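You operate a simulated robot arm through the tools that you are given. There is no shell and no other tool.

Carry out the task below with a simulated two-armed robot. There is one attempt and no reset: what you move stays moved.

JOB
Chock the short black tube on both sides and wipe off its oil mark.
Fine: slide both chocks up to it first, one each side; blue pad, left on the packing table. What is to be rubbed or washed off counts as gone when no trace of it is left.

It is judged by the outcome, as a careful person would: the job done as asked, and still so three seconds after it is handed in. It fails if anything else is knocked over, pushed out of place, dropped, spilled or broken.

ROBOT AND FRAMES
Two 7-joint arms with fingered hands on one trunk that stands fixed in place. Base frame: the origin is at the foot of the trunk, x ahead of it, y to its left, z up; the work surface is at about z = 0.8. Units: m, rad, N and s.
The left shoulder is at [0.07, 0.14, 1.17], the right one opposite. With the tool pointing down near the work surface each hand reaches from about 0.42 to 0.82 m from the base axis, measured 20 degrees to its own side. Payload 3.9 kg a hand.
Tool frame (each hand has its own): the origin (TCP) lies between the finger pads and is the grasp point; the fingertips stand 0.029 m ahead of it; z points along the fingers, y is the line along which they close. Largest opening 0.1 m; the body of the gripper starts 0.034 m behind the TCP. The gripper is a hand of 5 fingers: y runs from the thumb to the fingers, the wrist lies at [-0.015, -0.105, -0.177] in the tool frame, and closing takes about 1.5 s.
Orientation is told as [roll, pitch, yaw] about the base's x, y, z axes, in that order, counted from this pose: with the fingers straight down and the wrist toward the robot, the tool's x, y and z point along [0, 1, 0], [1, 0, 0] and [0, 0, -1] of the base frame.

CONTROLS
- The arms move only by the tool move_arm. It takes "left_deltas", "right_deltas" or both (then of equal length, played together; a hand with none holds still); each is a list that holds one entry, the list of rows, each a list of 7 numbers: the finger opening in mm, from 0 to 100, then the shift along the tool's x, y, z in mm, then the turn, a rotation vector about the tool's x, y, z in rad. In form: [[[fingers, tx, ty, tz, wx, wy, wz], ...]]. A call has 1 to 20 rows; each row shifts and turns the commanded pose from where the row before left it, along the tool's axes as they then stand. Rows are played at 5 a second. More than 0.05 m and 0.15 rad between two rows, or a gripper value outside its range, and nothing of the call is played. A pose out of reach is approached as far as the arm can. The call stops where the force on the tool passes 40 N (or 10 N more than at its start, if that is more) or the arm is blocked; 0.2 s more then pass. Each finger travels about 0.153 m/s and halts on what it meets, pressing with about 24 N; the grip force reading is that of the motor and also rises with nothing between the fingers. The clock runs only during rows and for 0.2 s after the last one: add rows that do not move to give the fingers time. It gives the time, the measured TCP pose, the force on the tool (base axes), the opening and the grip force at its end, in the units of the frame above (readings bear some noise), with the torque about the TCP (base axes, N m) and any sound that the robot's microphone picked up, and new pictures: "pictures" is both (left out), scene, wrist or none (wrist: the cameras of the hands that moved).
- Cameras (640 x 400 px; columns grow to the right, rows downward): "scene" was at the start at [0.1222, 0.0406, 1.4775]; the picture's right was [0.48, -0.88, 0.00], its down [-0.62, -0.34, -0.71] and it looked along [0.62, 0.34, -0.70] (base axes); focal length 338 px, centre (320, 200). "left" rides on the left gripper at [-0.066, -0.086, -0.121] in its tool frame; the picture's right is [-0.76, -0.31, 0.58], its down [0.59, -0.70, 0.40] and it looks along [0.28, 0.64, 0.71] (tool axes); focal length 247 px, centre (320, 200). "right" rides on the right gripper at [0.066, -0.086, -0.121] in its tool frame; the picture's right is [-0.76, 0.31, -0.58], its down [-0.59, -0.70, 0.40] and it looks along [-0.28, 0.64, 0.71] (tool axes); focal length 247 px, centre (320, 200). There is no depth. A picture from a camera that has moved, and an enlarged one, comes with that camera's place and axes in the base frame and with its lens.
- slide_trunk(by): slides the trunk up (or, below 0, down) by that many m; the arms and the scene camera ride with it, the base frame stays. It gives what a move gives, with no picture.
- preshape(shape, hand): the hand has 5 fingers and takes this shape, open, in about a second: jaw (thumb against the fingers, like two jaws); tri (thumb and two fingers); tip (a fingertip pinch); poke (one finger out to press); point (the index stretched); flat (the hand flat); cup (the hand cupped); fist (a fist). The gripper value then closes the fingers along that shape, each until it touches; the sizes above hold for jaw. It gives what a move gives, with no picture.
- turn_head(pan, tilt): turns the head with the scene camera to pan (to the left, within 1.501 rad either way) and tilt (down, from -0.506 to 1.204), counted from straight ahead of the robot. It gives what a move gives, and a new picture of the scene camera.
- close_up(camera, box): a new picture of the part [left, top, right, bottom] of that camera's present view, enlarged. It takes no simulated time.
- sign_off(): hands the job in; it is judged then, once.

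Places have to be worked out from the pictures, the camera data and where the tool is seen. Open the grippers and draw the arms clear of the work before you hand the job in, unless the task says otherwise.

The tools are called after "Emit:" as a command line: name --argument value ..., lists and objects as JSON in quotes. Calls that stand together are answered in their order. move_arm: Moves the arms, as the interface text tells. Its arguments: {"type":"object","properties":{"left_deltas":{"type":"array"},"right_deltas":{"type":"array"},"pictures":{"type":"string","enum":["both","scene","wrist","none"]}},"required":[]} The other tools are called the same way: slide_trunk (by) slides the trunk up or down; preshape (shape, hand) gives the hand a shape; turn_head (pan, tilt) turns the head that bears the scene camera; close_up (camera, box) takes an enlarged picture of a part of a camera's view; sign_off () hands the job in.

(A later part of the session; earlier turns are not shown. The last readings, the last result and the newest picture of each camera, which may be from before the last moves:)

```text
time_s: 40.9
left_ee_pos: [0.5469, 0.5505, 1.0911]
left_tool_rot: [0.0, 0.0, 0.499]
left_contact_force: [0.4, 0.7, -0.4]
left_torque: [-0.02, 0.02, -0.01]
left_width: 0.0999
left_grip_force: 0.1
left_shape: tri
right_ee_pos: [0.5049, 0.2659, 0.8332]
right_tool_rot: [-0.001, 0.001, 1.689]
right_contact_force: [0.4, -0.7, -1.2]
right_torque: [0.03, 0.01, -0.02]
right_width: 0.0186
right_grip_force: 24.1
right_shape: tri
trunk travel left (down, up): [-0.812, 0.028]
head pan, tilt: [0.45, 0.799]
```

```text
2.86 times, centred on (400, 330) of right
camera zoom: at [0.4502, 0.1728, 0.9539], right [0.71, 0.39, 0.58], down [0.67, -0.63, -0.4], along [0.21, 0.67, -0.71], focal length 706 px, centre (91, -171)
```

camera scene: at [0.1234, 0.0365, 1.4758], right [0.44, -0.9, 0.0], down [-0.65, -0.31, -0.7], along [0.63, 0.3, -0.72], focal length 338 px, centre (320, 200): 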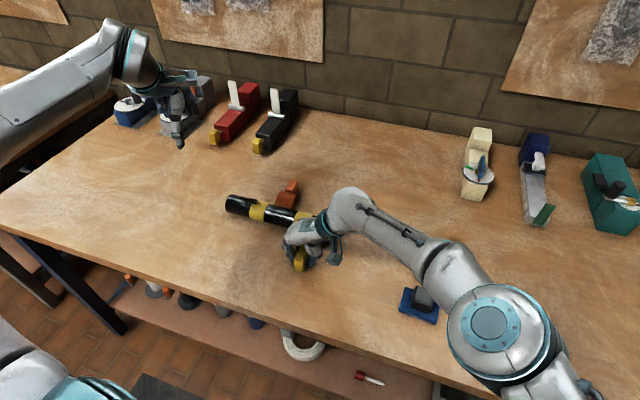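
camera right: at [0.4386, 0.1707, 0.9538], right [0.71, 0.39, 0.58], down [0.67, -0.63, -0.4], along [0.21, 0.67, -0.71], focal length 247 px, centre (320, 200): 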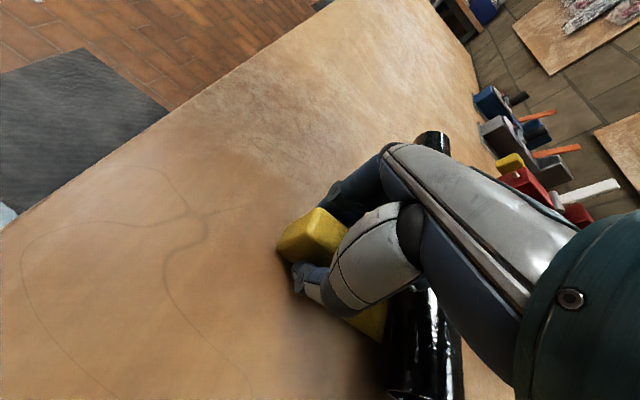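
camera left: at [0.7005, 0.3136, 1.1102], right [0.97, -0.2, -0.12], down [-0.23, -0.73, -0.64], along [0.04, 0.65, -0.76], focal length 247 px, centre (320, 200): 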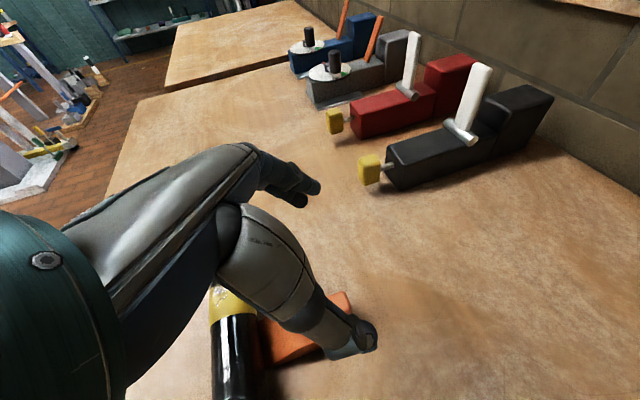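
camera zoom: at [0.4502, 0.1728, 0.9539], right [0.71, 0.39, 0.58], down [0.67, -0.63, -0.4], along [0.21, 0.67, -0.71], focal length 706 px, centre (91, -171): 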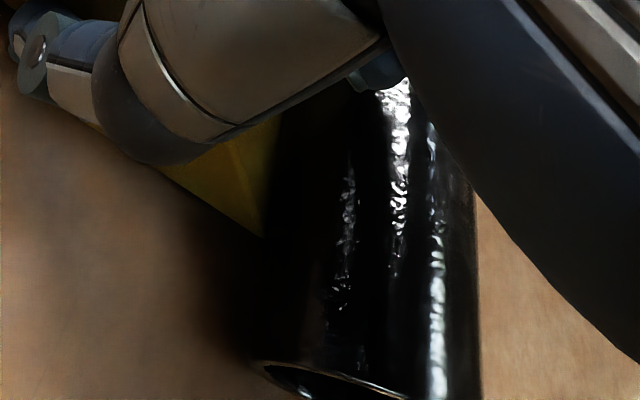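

In the last step the tube stayed still while the force stayed small. I advance another 1.5 mm and read the force again.

Emit:
move_arm --right_deltas '[[[10, -0.8, 0, 0, 0, 0, 0], [10, -0.8, 0, 0, 0, 0, 0], [10, 0, 0, 0, 0, 0, 0]]]' --pictures "none"

Emit:
close_up --camera "scene" --box '[240, 160, 340, 230]'

Emit:
close_up --camera "right" --box '[320, 260, 480, 400]'

```text
time_s: 41.7
left_ee_pos: [0.5469, 0.5495, 1.0925]
left_tool_rot: [0.0, 0.0, 0.498]
left_contact_force: [0.3, -0.1, 0.8]
left_torque: [0.01, -0.03, 0.05]
left_width: 0.0998
left_grip_force: 0.0
left_shape: tri
right_ee_pos: [0.5056, 0.2667, 0.834]
right_tool_rot: [-0.002, -0.001, 1.689]
right_contact_force: [-0.8, 0.8, 0.0]
right_torque: [0.01, 0.04, 0.0]
right_width: 0.0187
right_grip_force: 24.1
right_shape: tri
trunk travel left (down, up): [-0.812, 0.028]
head pan, tilt: [0.45, 0.799]
```

```text
5.71 times, centred on (290, 195) of scene
camera zoom: at [0.1233, 0.0364, 1.4758], right [0.44, -0.9, 0.0], down [-0.65, -0.31, -0.7], along [0.63, 0.3, -0.72], focal length 1933 px, centre (491, 229)
```

zoom: 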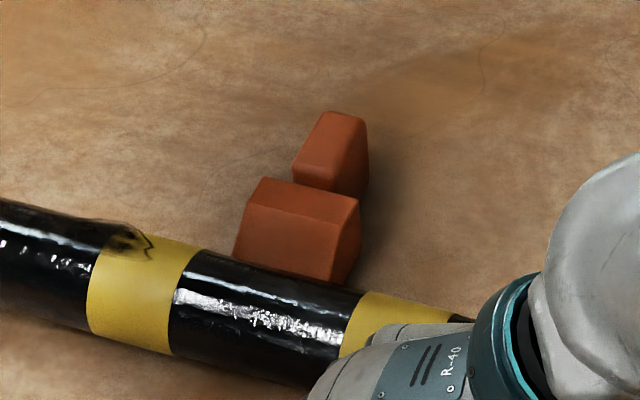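

```text
2.86 times, centred on (400, 330) of right
camera zoom: at [0.4515, 0.1724, 0.954], right [0.71, 0.39, 0.58], down [0.67, -0.63, -0.4], along [0.21, 0.67, -0.71], focal length 706 px, centre (91, -171)
```

zoom: 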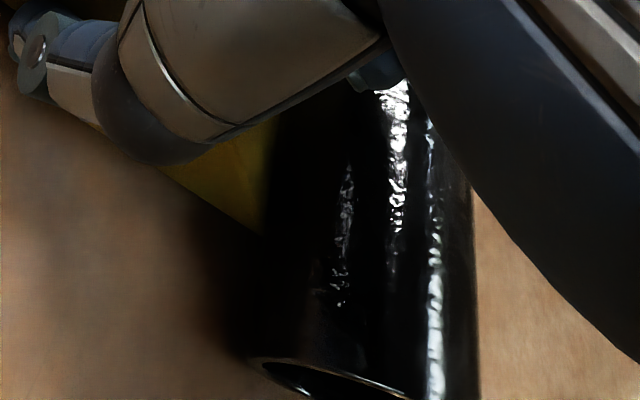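

The tube stands still and there is no force yet. I repeat an earlier close-up framing to compare the tube's position with before.

Emit:
close_up --camera "scene" --box '[240, 180, 350, 300]'

Emit:
close_up --camera "scene" --box '[215, 185, 355, 255]'

```text
3.33 times, centred on (295, 240) of scene
camera zoom: at [0.1233, 0.0364, 1.4758], right [0.44, -0.9, 0.0], down [-0.65, -0.31, -0.7], along [0.63, 0.3, -0.72], focal length 1128 px, centre (403, 67)
```

zoom: 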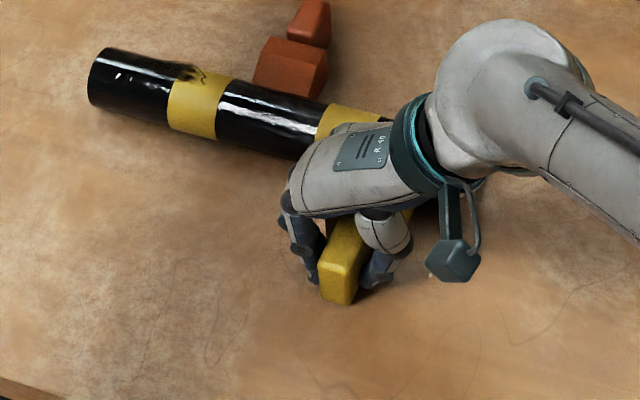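

```text
4.57 times, centred on (285, 220) of scene
camera zoom: at [0.1233, 0.0364, 1.4758], right [0.44, -0.9, 0.0], down [-0.65, -0.31, -0.7], along [0.63, 0.3, -0.72], focal length 1546 px, centre (480, 109)
```

zoom: 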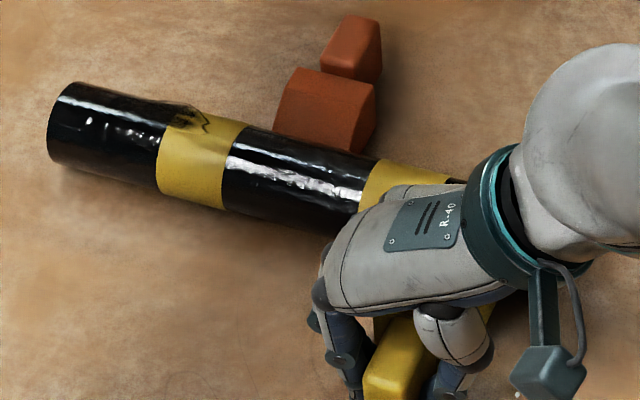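

The tube did roll about 3.7 mm (orange unmoved) and now rests against the orange chock's side, so the yellow chock only has to catch up. I continue in small steps.

Emit:
move_arm --right_deltas '[[[10, -0.8, 0, 0, 0, 0, 0], [10, -0.8, 0, 0, 0, 0, 0], [10, 0, 0, 0, 0, 0, 0]]]' --pictures "none"

Emit:
close_up --camera "scene" --box '[240, 160, 340, 230]'

Emit:
close_up --camera "right" --box '[320, 260, 480, 400]'

```text
time_s: 42.5
left_ee_pos: [0.5455, 0.5497, 1.0924]
left_tool_rot: [0.001, 0.001, 0.496]
left_contact_force: [-0.3, 0.0, 0.1]
left_torque: [-0.01, -0.03, 0.01]
left_width: 0.0998
left_grip_force: 0.0
left_shape: tri
right_ee_pos: [0.5079, 0.2665, 0.8339]
right_tool_rot: [-0.001, 0.0, 1.688]
right_contact_force: [0.0, -0.8, -0.2]
right_torque: [-0.02, 0.03, 0.02]
right_width: 0.0186
right_grip_force: 24.6
right_shape: tri
trunk travel left (down, up): [-0.812, 0.028]
head pan, tilt: [0.45, 0.799]
```

```text
5.71 times, centred on (290, 195) of scene
camera zoom: at [0.1232, 0.0364, 1.4758], right [0.44, -0.9, 0.0], down [-0.65, -0.31, -0.7], along [0.63, 0.3, -0.72], focal length 1933 px, centre (491, 229)
```

zoom: 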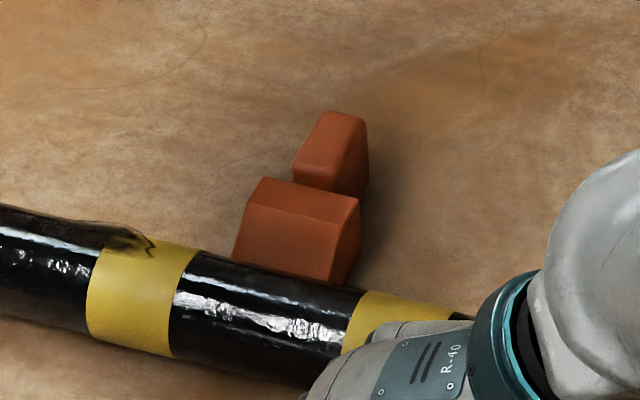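

```text
2.86 times, centred on (400, 330) of right
camera zoom: at [0.4529, 0.1733, 0.9533], right [0.71, 0.39, 0.58], down [0.67, -0.63, -0.4], along [0.21, 0.67, -0.71], focal length 706 px, centre (91, -171)
```

zoom: 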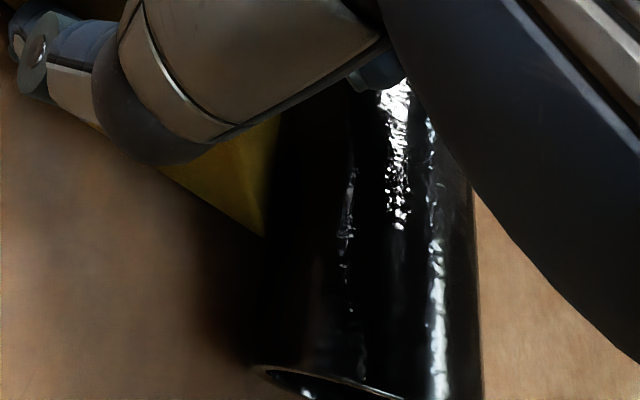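

Now the tube turned slightly about the orange chock as the yellow one pushed, so both chocks touch it. I stop here, open the right hand gently and lift it straight up.

Emit:
move_arm --right_deltas '[[[25, 0, 0, 0, 0, 0, 0], [35, 0, 0, 0, 0, 0, 0], [50, 0, 0, 0, 0, 0, 0], [70, 0, 0, 0, 0, 0, 0], [90, 0, 0, 0, 0, 0, 0], [100, 0, 0, 0, 0, 0, 0], [100, 0, 0, 0, 0, 0, 0]]]' --pictures "none"

Emit:
move_arm --right_deltas '[[[100, 0, 0, -5, 0, 0, 0], [100, 0, 0, -10, 0, 0, 0], [100, 0, 0, -25, 0, 0, 0], [100, 0, 0, -35, 0, 0, 0], [100, 0, 0, -40, 0, 0, 0], [100, 0, 0, -40, 0, 0, 0]]]' --pictures "both"

Emit:
close_up --camera "scene" --box '[215, 185, 355, 285]'

Emit:
close_up --camera "right" --box '[200, 200, 520, 400]'

```text
time_s: 44.1
left_ee_pos: [0.5466, 0.5501, 1.0927]
left_tool_rot: [0.001, 0.0, 0.498]
left_contact_force: [0.1, 0.0, 0.5]
left_torque: [0.03, 0.01, 0.01]
left_width: 0.0996
left_grip_force: 0.1
left_shape: tri
right_ee_pos: [0.5075, 0.2677, 0.8327]
right_tool_rot: [-0.001, 0.0, 1.69]
right_contact_force: [-0.5, -0.4, -0.6]
right_torque: [-0.01, -0.03, 0.02]
right_width: 0.0999
right_grip_force: 0.0
right_shape: tri
trunk travel left (down, up): [-0.812, 0.028]
head pan, tilt: [0.45, 0.799]
```

```text
time_s: 45.5
left_ee_pos: [0.5457, 0.5503, 1.0916]
left_tool_rot: [0.0, -0.001, 0.497]
left_contact_force: [0.6, 0.7, -0.2]
left_torque: [0.0, 0.0, 0.01]
left_width: 0.0997
left_grip_force: 0.0
left_shape: tri
right_ee_pos: [0.5073, 0.2674, 0.989]
right_tool_rot: [-0.002, 0.0, 1.689]
right_contact_force: [-0.6, -0.3, 0.6]
right_torque: [0.01, -0.02, 0.02]
right_width: 0.0997
right_grip_force: 0.0
right_shape: tri
trunk travel left (down, up): [-0.812, 0.028]
head pan, tilt: [0.45, 0.799]
camera scene: at [0.1223, 0.0363, 1.4759], right [0.44, -0.9, 0.0], down [-0.64, -0.31, -0.7], along [0.63, 0.3, -0.72], focal length 338 px, centre (320, 200)
camera right: at [0.4524, 0.1733, 1.11], right [0.71, 0.39, 0.58], down [0.67, -0.63, -0.4], along [0.21, 0.67, -0.71], focal length 247 px, centre (320, 200)
```

scene: 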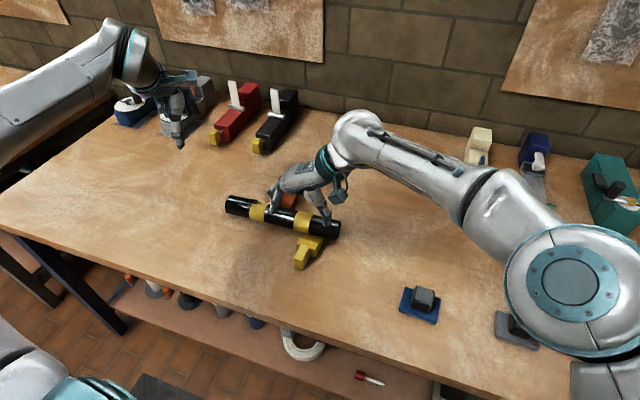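
right: 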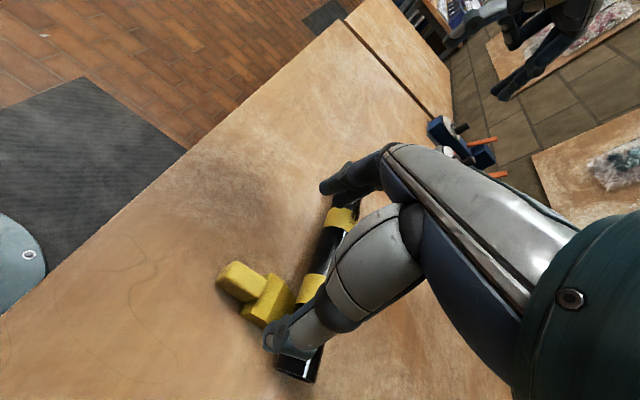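

```text
4.00 times, centred on (285, 235) of scene
camera zoom: at [0.1223, 0.0363, 1.4759], right [0.44, -0.9, 0.0], down [-0.64, -0.31, -0.7], along [0.63, 0.3, -0.72], focal length 1353 px, centre (460, 60)
```

zoom: 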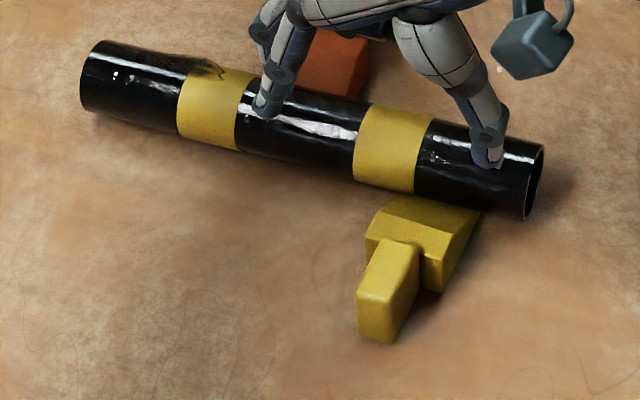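

```text
2.00 times, centred on (360, 300) of right
camera zoom: at [0.4524, 0.1733, 1.11], right [0.71, 0.39, 0.58], down [0.67, -0.63, -0.4], along [0.21, 0.67, -0.71], focal length 494 px, centre (240, 0)
```

zoom: 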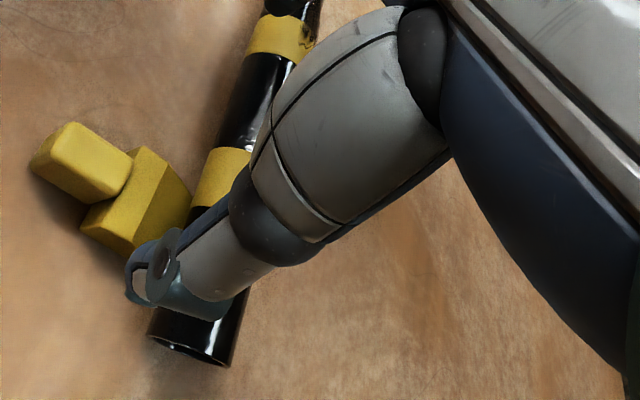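

Both chocks now sit against the tube. I move the right arm up and well to the right so that the left arm can use the blue pad.

Emit:
move_arm --right_deltas '[[[100, 5.7, -43.2, -12.4, 0, 0, 0], [100, 5.7, -43.2, -12.4, 0, 0, 0], [100, 5.7, -43.2, -12.4, 0, 0, 0], [100, 5.7, -43.2, -12.4, 0, 0, 0], [100, 5.7, -43.2, -12.4, 0, 0, 0], [100, 5.7, -43.2, -12.4, 0, 0, 0], [100, 5.7, -43.2, -12.4, 0, 0, 0], [100, 5.7, -43.2, -12.4, 0, 0, 0], [100, 5.7, -43.2, -12.4, 0, 0, 0], [100, 5.7, -43.2, -12.4, 0, 0, 0], [100, 5.7, -43.2, -12.4, 0, 0, 0], [100, 5.7, -43.2, -12.4, 0, 0, 0], [100, 5.7, -43.2, -12.4, 0, 0, 0], [100, 0, 0, 0, 0, 0, 0.149], [100, 0, 0, 0, 0, 0, 0.149], [100, 0, 0, 0, 0, 0, 0.149], [100, 0, 0, 0, 0, 0, 0.149], [100, 0, 0, 0, 0, 0, 0.149], [100, 0, 0, 0, 0, 0, 0.149], [100, 0, 0, 0, 0, 0, 0.149]]]' --pictures "both"

Emit:
close_up --camera "scene" --box '[215, 165, 355, 285]'

Emit:
close_up --camera "scene" --box '[390, 275, 470, 335]'

```text
time_s: 49.7
left_ee_pos: [0.5453, 0.5501, 1.0913]
left_tool_rot: [0.001, 0.001, 0.497]
left_contact_force: [0.1, -0.2, -0.3]
left_torque: [-0.02, -0.01, 0.02]
left_width: 0.0998
left_grip_force: 0.1
left_shape: tri
right_ee_pos: [0.499, -0.3001, 1.1509]
right_tool_rot: [-0.003, 0.0, 0.644]
right_contact_force: [-0.1, 0.7, -0.1]
right_torque: [-0.03, 0.01, 0.0]
right_width: 0.1001
right_grip_force: 0.0
right_shape: tri
trunk travel left (down, up): [-0.812, 0.028]
head pan, tilt: [0.45, 0.799]
camera scene: at [0.1231, 0.0363, 1.4759], right [0.44, -0.9, 0.0], down [-0.65, -0.31, -0.7], along [0.63, 0.3, -0.72], focal length 338 px, centre (320, 200)
camera right: at [0.3925, -0.2996, 1.2705], right [0.7, -0.42, 0.58], down [-0.21, -0.89, -0.4], along [0.69, 0.16, -0.71], focal length 247 px, centre (320, 200)
```

scene: 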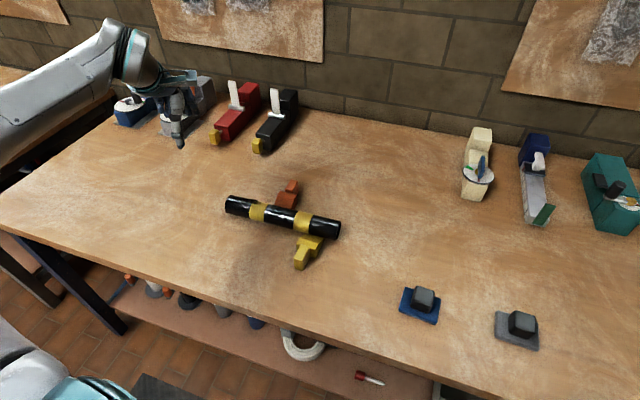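
right: 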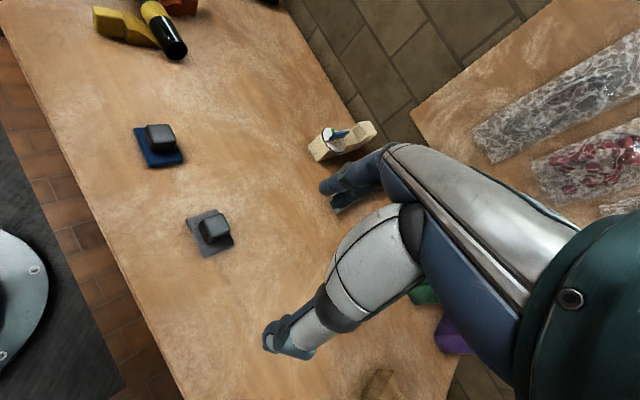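

```text
3.33 times, centred on (285, 225) of scene
camera zoom: at [0.1231, 0.0363, 1.4759], right [0.44, -0.9, 0.0], down [-0.65, -0.31, -0.7], along [0.63, 0.3, -0.72], focal length 1128 px, centre (437, 117)
```

zoom: 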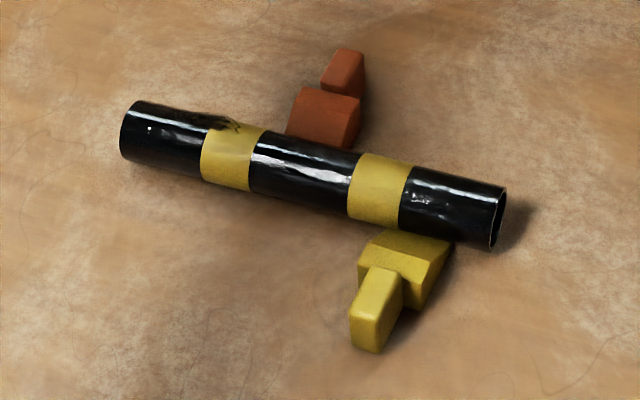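

```text
6.67 times, centred on (430, 305) of scene
camera zoom: at [0.1231, 0.0363, 1.4759], right [0.44, -0.9, 0.0], down [-0.65, -0.31, -0.7], along [0.63, 0.3, -0.72], focal length 2255 px, centre (-413, -500)
```

zoom: 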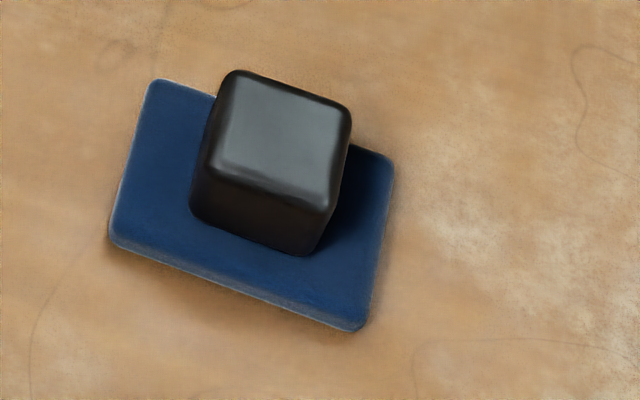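

Both chocks are snug and the tube is still. I take a closer look at the mark's present position from the left camera before fetching the pad.

Emit:
close_up --camera "left" --box '[430, 220, 590, 300]'

Emit:
close_up --camera "scene" --box '[222, 190, 282, 228]'

```text
4.00 times, centred on (510, 260) of left
camera zoom: at [0.5016, 0.4516, 1.2126], right [0.09, -0.81, -0.58], down [-0.9, 0.18, -0.4], along [0.43, 0.56, -0.71], focal length 988 px, centre (-440, -40)
```

zoom: 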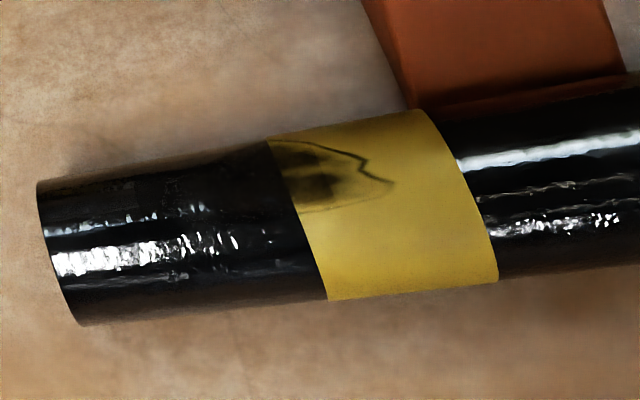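

```text
10.53 times, centred on (252, 209) of scene
camera zoom: at [0.1231, 0.0363, 1.4759], right [0.44, -0.9, 0.0], down [-0.65, -0.31, -0.7], along [0.63, 0.3, -0.72], focal length 3561 px, centre (1036, 105)
```

zoom: 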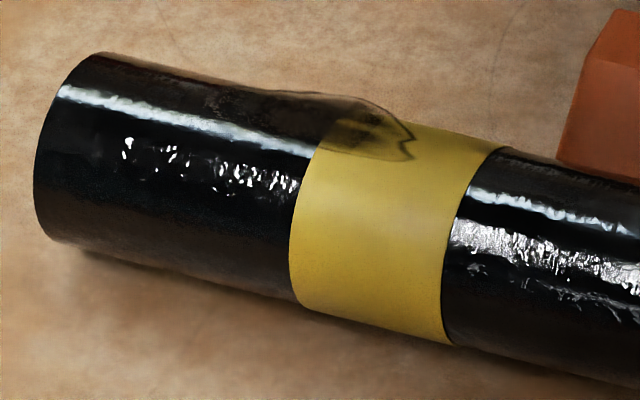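

Mark: it lies on the tube at y ≈ 0.43–0.49, from about the top to ~40° round the far side. The blue pad's knob is at (0.528, −0.007), about 36 mm square, top at z ≈ 0.838, turned ~0.08 rad; I send the left hand to hover above it with matching yaw.

Emit:
move_arm --left_deltas '[[[100, 0, 0, 0, 0, 0, 0.1377], [100, 0, 0, 0, 0, 0, 0.1377], [100, 0, 0, 0, 0, 0, 0.1377], [100, -42.6, -4.95, 10.87, 0, 0, 0], [100, -42.6, -4.95, 10.87, 0, 0, 0], [100, -42.6, -4.95, 10.87, 0, 0, 0], [100, -42.6, -4.95, 10.87, 0, 0, 0], [100, -42.6, -4.95, 10.87, 0, 0, 0], [100, -42.6, -4.95, 10.87, 0, 0, 0], [100, -42.6, -4.95, 10.87, 0, 0, 0], [100, -42.6, -4.95, 10.87, 0, 0, 0], [100, -42.6, -4.95, 10.87, 0, 0, 0], [100, -42.6, -4.95, 10.87, 0, 0, 0], [100, -42.6, -4.95, 10.87, 0, 0, 0], [100, -42.6, -4.95, 10.87, 0, 0, 0], [100, -42.6, -4.95, 10.87, 0, 0, 0], [100, 0, 0, 0, 0, 0, 0]]]' --pictures "both"

Emit:
close_up --camera "left" --box '[220, 160, 460, 380]'

```text
time_s: 53.3
left_ee_pos: [0.6164, -0.0295, 0.9009]
left_tool_rot: [0.003, 0.014, 0.24]
left_contact_force: [0.5, 0.2, 0.2]
left_torque: [-0.03, 0.0, 0.0]
left_width: 0.0998
left_grip_force: 0.1
left_shape: tri
left hand out of reach, approached as far as the arm can: row 1, 2, 3
right_ee_pos: [0.5013, -0.2981, 1.1508]
right_tool_rot: [-0.003, -0.001, 0.646]
right_contact_force: [0.1, -0.4, -0.4]
right_torque: [-0.03, 0.02, -0.03]
right_width: 0.0999
right_grip_force: 0.1
right_shape: tri
trunk travel left (down, up): [-0.812, 0.028]
head pan, tilt: [0.45, 0.799]
camera scene: at [0.1229, 0.0376, 1.4758], right [0.44, -0.9, 0.0], down [-0.65, -0.31, -0.7], along [0.63, 0.3, -0.72], focal length 338 px, centre (320, 200)
camera left: at [0.551, -0.1131, 1.0225], right [-0.13, -0.81, -0.58], down [-0.83, 0.41, -0.39], along [0.55, 0.43, -0.72], focal length 247 px, centre (320, 200)
```

scene: 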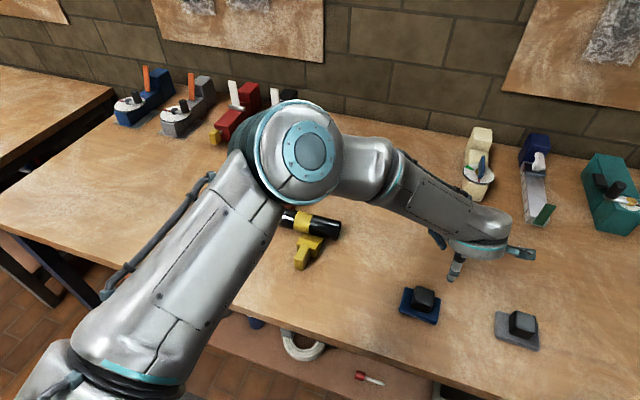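
left: 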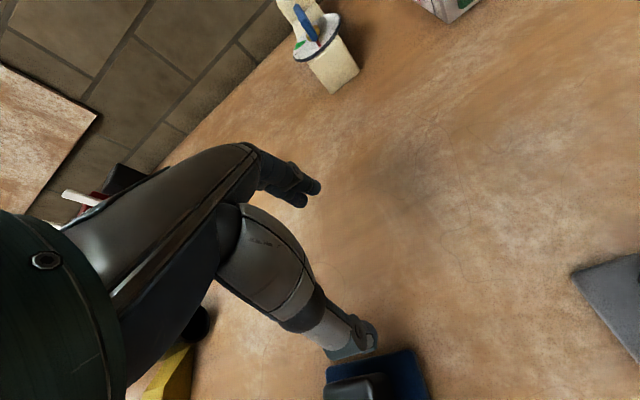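

```text
1.82 times, centred on (340, 270) of left
camera zoom: at [0.551, -0.1131, 1.0225], right [-0.13, -0.81, -0.58], down [-0.83, 0.41, -0.39], along [0.55, 0.43, -0.72], focal length 449 px, centre (284, 73)
```

zoom: 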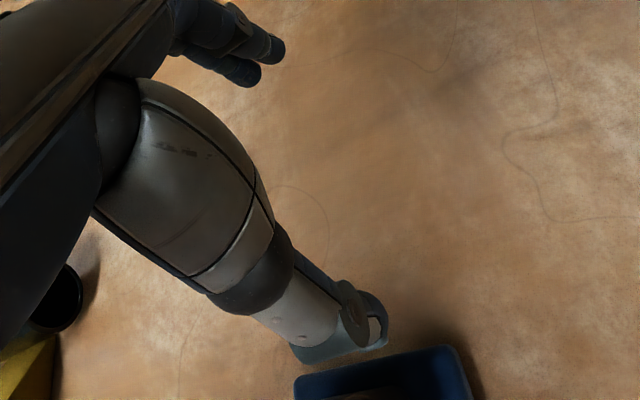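

The yaw change hit a limit of the arm, so the hand ended at (0.616, −0.030, 0.901), off target but touching nothing. I raise it, move it back over the knob and try the small remaining yaw there.

Emit:
move_arm --left_deltas '[[[100, 0, 0, -25, 0, 0, 0], [100, 0, 0, -25, 0, 0, 0], [100, 14.3, -27, 0, 0, 0, 0], [100, 14.3, -27, 0, 0, 0, 0], [100, 14.3, -27, 0, 0, 0, 0], [100, 0, 0, 0, 0, 0, 0.078], [100, 0, 0, 0, 0, 0, 0.078], [100, 0, 0, 0, 0, 0, 0]]]' --pictures "both"

Emit:
close_up --camera "left" --box '[220, 160, 460, 380]'

```text
time_s: 55.1
left_ee_pos: [0.529, -0.0088, 0.9506]
left_tool_rot: [0.003, 0.012, 0.082]
left_contact_force: [-0.2, -0.5, -0.3]
left_torque: [0.01, 0.04, 0.02]
left_width: 0.1
left_grip_force: 0.1
left_shape: tri
right_ee_pos: [0.5005, -0.3013, 1.1497]
right_tool_rot: [0.001, 0.0, 0.646]
right_contact_force: [-0.1, 0.4, 0.1]
right_torque: [0.0, -0.02, 0.0]
right_width: 0.0997
right_grip_force: 0.0
right_shape: tri
trunk travel left (down, up): [-0.812, 0.028]
head pan, tilt: [0.45, 0.799]
camera scene: at [0.1232, 0.0361, 1.4758], right [0.44, -0.9, 0.0], down [-0.65, -0.31, -0.7], along [0.63, 0.3, -0.72], focal length 338 px, centre (320, 200)
camera left: at [0.4497, -0.0809, 1.0727], right [-0.25, -0.78, -0.57], down [-0.75, 0.53, -0.39], along [0.61, 0.34, -0.72], focal length 247 px, centre (320, 200)
```

scene: 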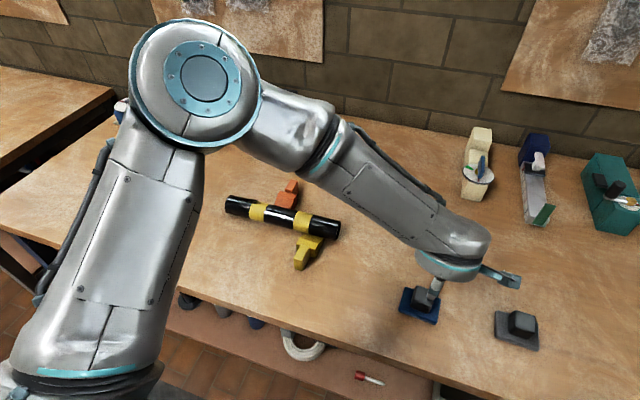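
left: 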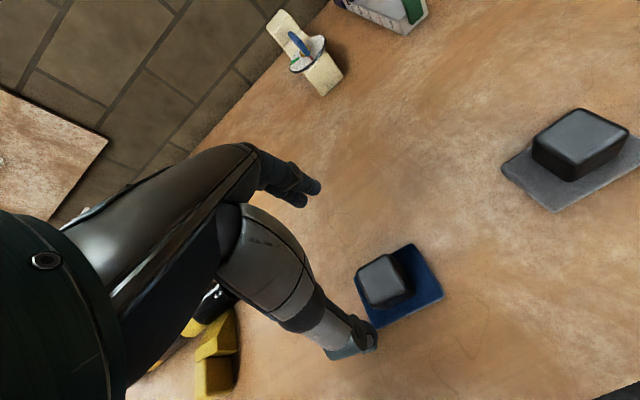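

```text
1.82 times, centred on (340, 270) of left
camera zoom: at [0.4497, -0.0809, 1.0727], right [-0.25, -0.78, -0.57], down [-0.75, 0.53, -0.39], along [0.61, 0.34, -0.72], focal length 449 px, centre (284, 73)
```

zoom: 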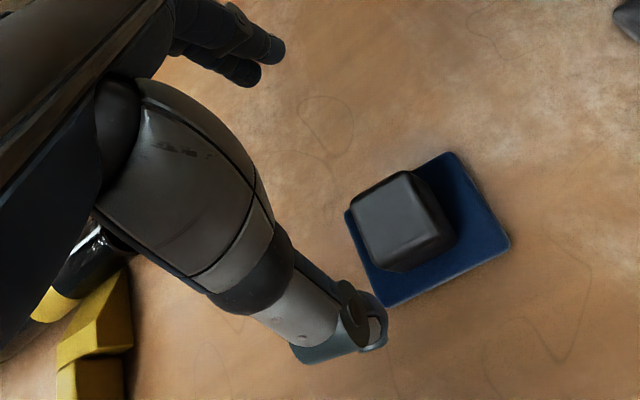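

The hand is now over the knob with matching yaw (0.082). I lower it to z ≈ 0.842, so that the fingertips straddle the knob just above the pad.

Emit:
move_arm --left_deltas '[[[100, 0.5, -1.5, 30, 0, 0, 0], [100, 0.5, -1.5, 30, 0, 0, 0], [100, 0, 0, 28, 0, 0, 0], [100, 0, 0, 12, 0, 0, 0], [100, 0, 0, 5, 0, 0, 0], [100, 0, 0, 3.6, 0, 0, 0], [100, 0, 0, 0, 0, 0, 0]]]' --pictures "both"

Emit:
close_up --camera "left" --box '[220, 160, 460, 380]'

Emit:
close_up --camera "scene" --box '[380, 230, 500, 340]'

Emit:
close_up --camera "right" --box '[80, 60, 280, 260]'

```text
time_s: 56.7
left_ee_pos: [0.5243, -0.0076, 0.8435]
left_tool_rot: [0.002, 0.012, 0.081]
left_contact_force: [-1.1, -0.6, -0.2]
left_torque: [0.04, 0.03, -0.01]
left_width: 0.0998
left_grip_force: 0.1
left_shape: tri
right_ee_pos: [0.5011, -0.2987, 1.1516]
right_tool_rot: [0.0, -0.002, 0.647]
right_contact_force: [0.5, -0.4, 1.1]
right_torque: [0.0, 0.0, 0.01]
right_width: 0.0998
right_grip_force: 0.0
right_shape: tri
trunk travel left (down, up): [-0.812, 0.028]
head pan, tilt: [0.45, 0.799]
camera scene: at [0.1233, 0.0365, 1.4758], right [0.44, -0.9, 0.0], down [-0.65, -0.31, -0.7], along [0.63, 0.3, -0.72], focal length 338 px, centre (320, 200)
camera left: at [0.4459, -0.08, 0.9648], right [-0.25, -0.78, -0.57], down [-0.75, 0.53, -0.39], along [0.61, 0.34, -0.72], focal length 247 px, centre (320, 200)
```

scene: 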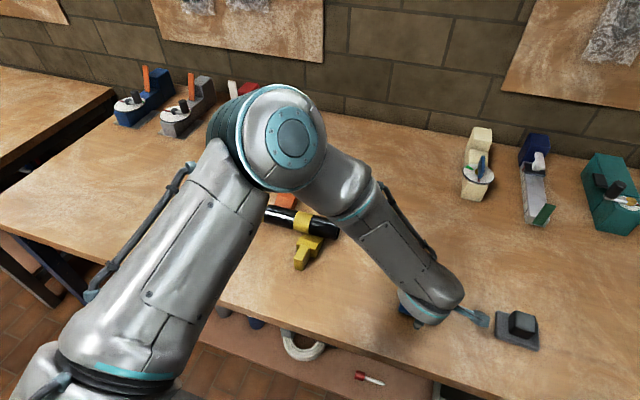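
left: 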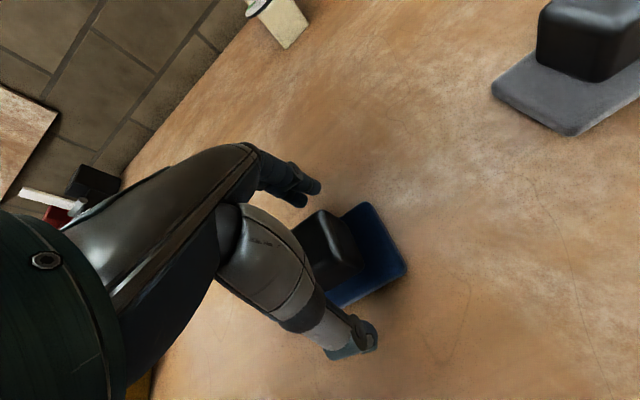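

```text
1.82 times, centred on (340, 270) of left
camera zoom: at [0.4459, -0.08, 0.9648], right [-0.25, -0.78, -0.57], down [-0.75, 0.53, -0.39], along [0.61, 0.34, -0.72], focal length 449 px, centre (284, 73)
```

zoom: 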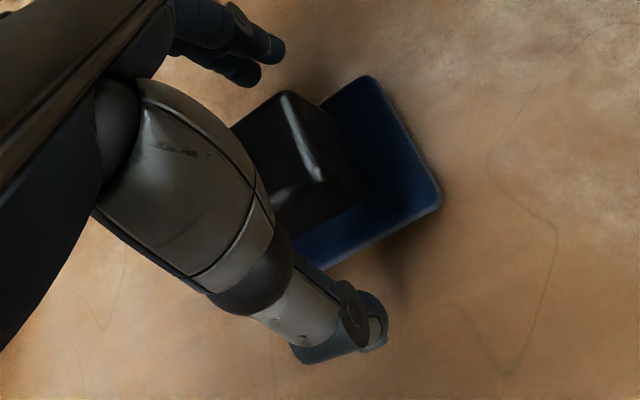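

```text
3.64 times, centred on (440, 285) of scene
camera zoom: at [0.1233, 0.0365, 1.4758], right [0.44, -0.9, 0.0], down [-0.65, -0.31, -0.7], along [0.63, 0.3, -0.72], focal length 1230 px, centre (-116, -109)
```

zoom: 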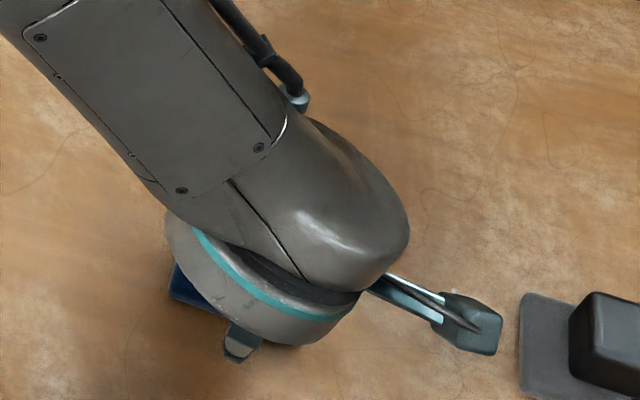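

```text
2.00 times, centred on (180, 160) of right
camera zoom: at [0.3927, -0.2997, 1.2704], right [0.7, -0.42, 0.58], down [-0.21, -0.89, -0.4], along [0.68, 0.16, -0.71], focal length 494 px, centre (600, 280)
```

zoom: 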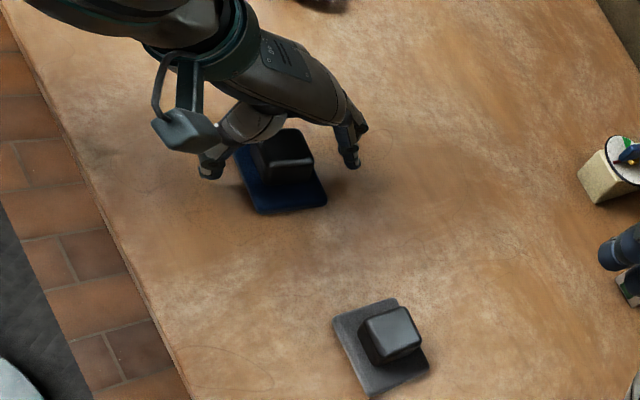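

Thumb and fingers straddle the knob. I close the left hand on it.

Emit:
move_arm --left_deltas '[[[80, 0, 0, 0, 0, 0, 0], [62, 0, 0, 0, 0, 0, 0], [50, 0, 0, 0, 0, 0, 0], [42, 0, 0, 0, 0, 0, 0], [36, 0, 0, 0, 0, 0, 0], [30, 0, 0, 0, 0, 0, 0], [22, 0, 0, 0, 0, 0, 0], [15, 0, 0, 0, 0, 0, 0], [15, 0, 0, 0, 0, 0, 0]]]' --pictures "both"

Emit:
close_up --camera "left" --box '[220, 160, 460, 380]'

Emit:
close_up --camera "right" --box '[80, 60, 280, 260]'

```text
time_s: 58.7
left_ee_pos: [0.5252, -0.0067, 0.8435]
left_tool_rot: [0.0, 0.012, 0.085]
left_contact_force: [0.0, 0.3, 1.9]
left_torque: [-0.04, -0.02, -0.01]
left_width: 0.0381
left_grip_force: 23.8
left_shape: tri
right_ee_pos: [0.5002, -0.2997, 1.1506]
right_tool_rot: [0.001, -0.003, 0.647]
right_contact_force: [0.5, 1.0, -0.7]
right_torque: [0.02, 0.01, 0.01]
right_width: 0.1
right_grip_force: 0.1
right_shape: tri
trunk travel left (down, up): [-0.812, 0.028]
head pan, tilt: [0.45, 0.799]
camera scene: at [0.1231, 0.0364, 1.4759], right [0.44, -0.9, 0.0], down [-0.65, -0.31, -0.7], along [0.63, 0.3, -0.72], focal length 338 px, centre (320, 200)
camera left: at [0.4458, -0.08, 0.9651], right [-0.25, -0.78, -0.57], down [-0.75, 0.53, -0.39], along [0.61, 0.34, -0.72], focal length 247 px, centre (320, 200)
```

scene: 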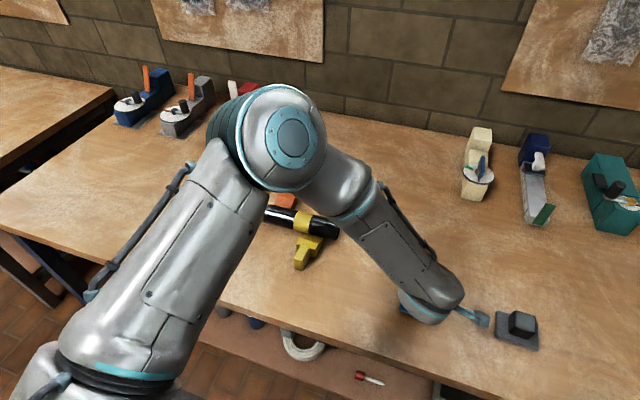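
left: 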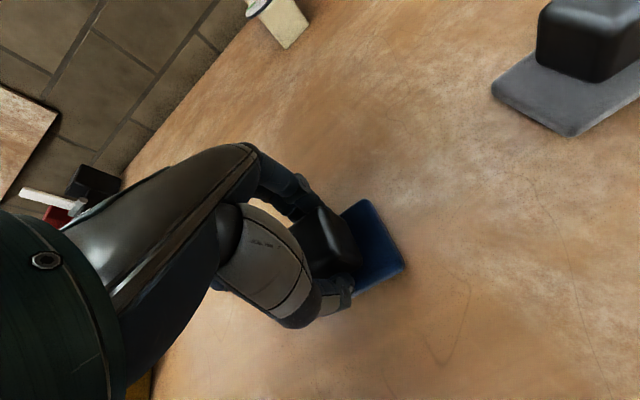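

```text
1.82 times, centred on (340, 270) of left
camera zoom: at [0.4458, -0.08, 0.9651], right [-0.25, -0.78, -0.57], down [-0.75, 0.53, -0.39], along [0.61, 0.34, -0.72], focal length 449 px, centre (284, 73)
```

zoom: 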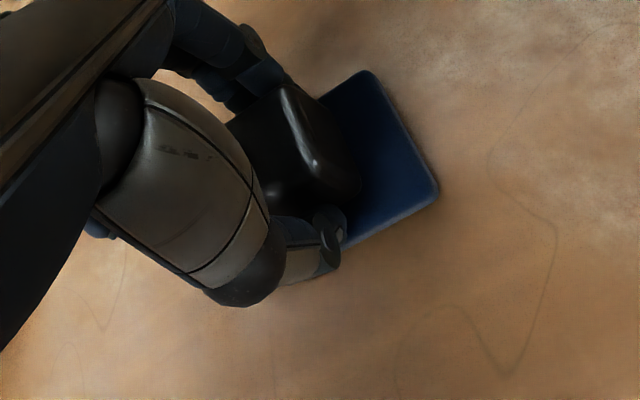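

```text
2.00 times, centred on (180, 160) of right
camera zoom: at [0.3926, -0.2997, 1.2705], right [0.7, -0.42, 0.58], down [-0.21, -0.89, -0.4], along [0.68, 0.16, -0.71], focal length 494 px, centre (600, 280)
```

zoom: 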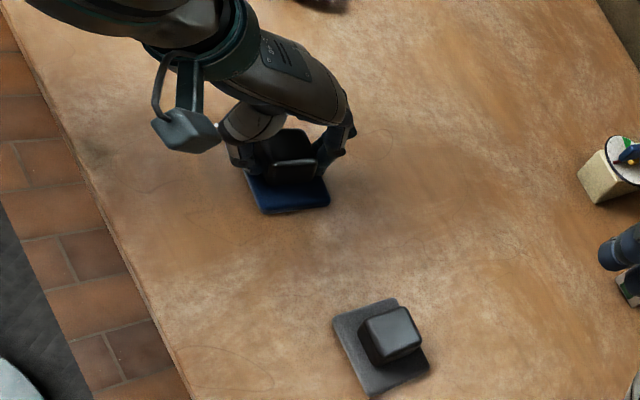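

The pad's knob is held (width 38 mm, grip 24 N). I lift it straight up about 130 mm and check that the pad hangs level in the grip.

Emit:
move_arm --left_deltas '[[[15, 0, 0, -5, 0, 0, 0], [15, 0, 0, -15, 0, 0, 0], [15, 0, 0, -30, 0, 0, 0], [15, 0, 0, -40, 0, 0, 0], [15, 0, 0, -40, 0, 0, 0], [15, 0, 0, 0, 0, 0, 0]]]' --pictures "both"

Emit:
close_up --camera "right" --box '[80, 0, 280, 200]'

Emit:
close_up --camera "left" --box '[220, 160, 460, 380]'

```text
time_s: 60.1
left_ee_pos: [0.5279, -0.0051, 0.9726]
left_tool_rot: [0.002, 0.015, 0.084]
left_contact_force: [0.2, 0.0, -0.9]
left_torque: [0.01, 0.0, -0.02]
left_width: 0.0378
left_grip_force: 24.2
left_shape: tri
right_ee_pos: [0.5008, -0.2998, 1.1489]
right_tool_rot: [-0.001, 0.0, 0.647]
right_contact_force: [-0.2, -0.2, -0.6]
right_torque: [0.02, 0.0, 0.03]
right_width: 0.0998
right_grip_force: 0.1
right_shape: tri
trunk travel left (down, up): [-0.812, 0.028]
head pan, tilt: [0.45, 0.799]
camera scene: at [0.1241, 0.0361, 1.4757], right [0.44, -0.9, 0.0], down [-0.65, -0.31, -0.7], along [0.63, 0.3, -0.72], focal length 338 px, centre (320, 200)
camera left: at [0.4493, -0.0784, 1.0942], right [-0.25, -0.78, -0.57], down [-0.76, 0.53, -0.39], along [0.61, 0.34, -0.72], focal length 247 px, centre (320, 200)
```

scene: 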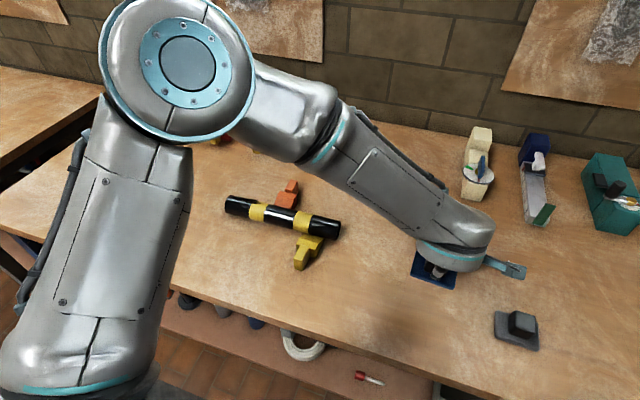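
left: 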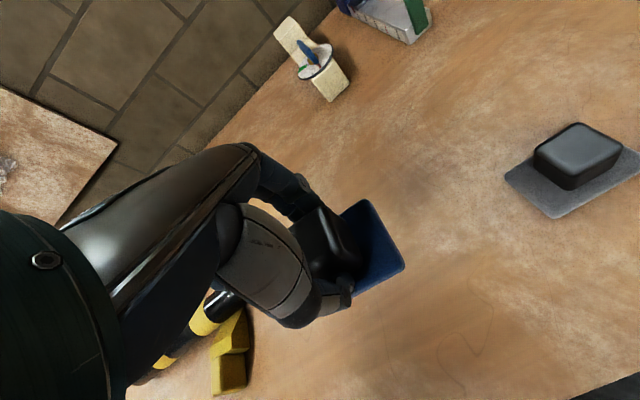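

```text
2.00 times, centred on (180, 100) of right
camera zoom: at [0.3934, -0.2999, 1.27], right [0.7, -0.42, 0.58], down [-0.21, -0.89, -0.4], along [0.68, 0.16, -0.71], focal length 494 px, centre (600, 400)
```

zoom: 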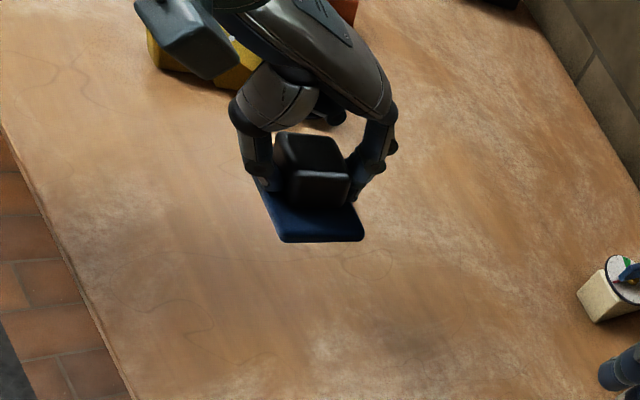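

```text
1.82 times, centred on (340, 270) of left
camera zoom: at [0.4493, -0.0784, 1.0942], right [-0.25, -0.78, -0.57], down [-0.76, 0.53, -0.39], along [0.61, 0.34, -0.72], focal length 449 px, centre (284, 73)
```

zoom: 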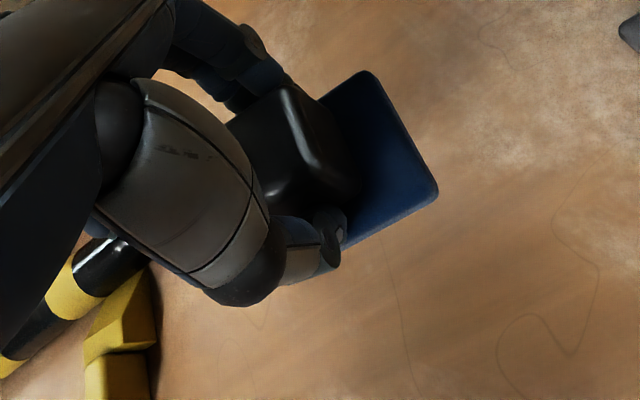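

The pad is level in the grip. I turn the hand to yaw ≈ 0.3 (the limit grows to the left) and carry the pad at height to above the mark, about (0.585, 0.46, 1.0).

Emit:
move_arm --left_deltas '[[[15, 0, 0, 0, 0, 0, -0.108], [15, 0, 0, 0, 0, 0, -0.108], [15, 38.85, 17.4, -2.7, 0, 0, 0], [15, 38.85, 17.4, -2.7, 0, 0, 0], [15, 38.85, 17.4, -2.7, 0, 0, 0], [15, 38.85, 17.4, -2.7, 0, 0, 0], [15, 38.85, 17.4, -2.7, 0, 0, 0], [15, 38.85, 17.4, -2.7, 0, 0, 0], [15, 38.85, 17.4, -2.7, 0, 0, 0], [15, 38.85, 17.4, -2.7, 0, 0, 0], [15, 38.85, 17.4, -2.7, 0, 0, 0], [15, 38.85, 17.4, -2.7, 0, 0, 0], [15, 38.85, 17.4, -2.7, 0, 0, 0], [15, 0, 0, 0, 0, 0, 0]]]' --pictures "both"

Emit:
close_up --camera "scene" --box '[200, 120, 360, 280]'

```text
time_s: 63.1
left_ee_pos: [0.5841, 0.4568, 1.0016]
left_tool_rot: [0.003, 0.012, 0.298]
left_contact_force: [0.1, 0.1, -0.6]
left_torque: [0.03, 0.02, 0.01]
left_width: 0.0374
left_grip_force: 24.1
left_shape: tri
right_ee_pos: [0.5005, -0.3009, 1.1502]
right_tool_rot: [0.002, -0.003, 0.645]
right_contact_force: [0.0, 0.3, 0.1]
right_torque: [-0.01, -0.01, -0.01]
right_width: 0.0999
right_grip_force: 0.2
right_shape: tri
trunk travel left (down, up): [-0.812, 0.028]
head pan, tilt: [0.45, 0.799]
camera scene: at [0.1234, 0.0354, 1.4758], right [0.44, -0.9, 0.0], down [-0.65, -0.31, -0.7], along [0.63, 0.3, -0.72], focal length 338 px, centre (320, 200)
camera left: at [0.5217, 0.3701, 1.1239], right [-0.08, -0.81, -0.58], down [-0.85, 0.36, -0.39], along [0.52, 0.46, -0.72], focal length 247 px, centre (320, 200)
```

scene: 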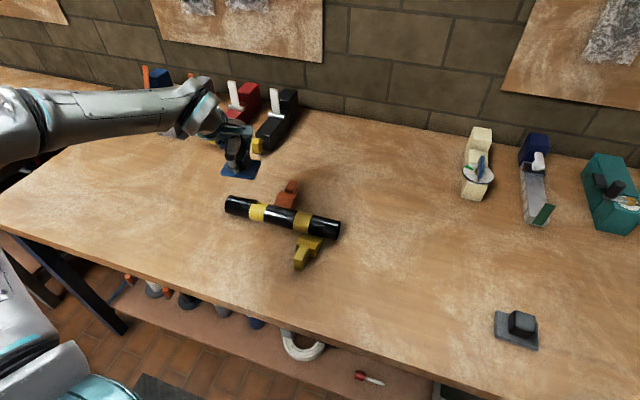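
left: 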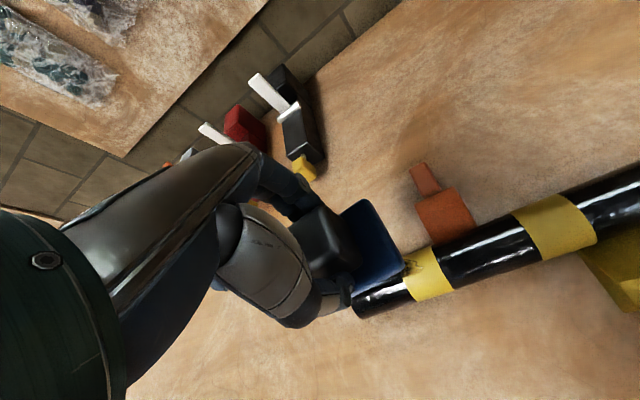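

```text
2.50 times, centred on (280, 200) of scene
camera zoom: at [0.1234, 0.0354, 1.4758], right [0.44, -0.9, 0.0], down [-0.65, -0.31, -0.7], along [0.63, 0.3, -0.72], focal length 846 px, centre (420, 200)
```

zoom: 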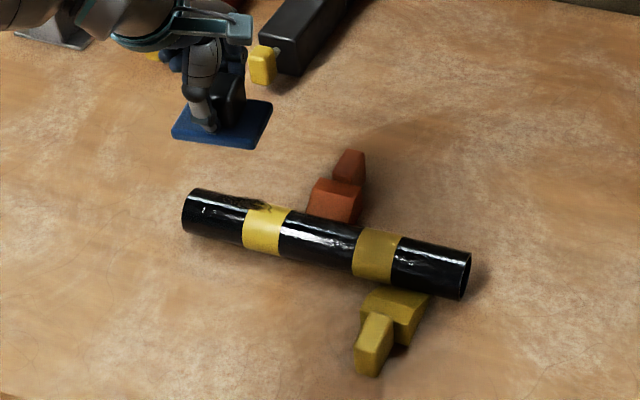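

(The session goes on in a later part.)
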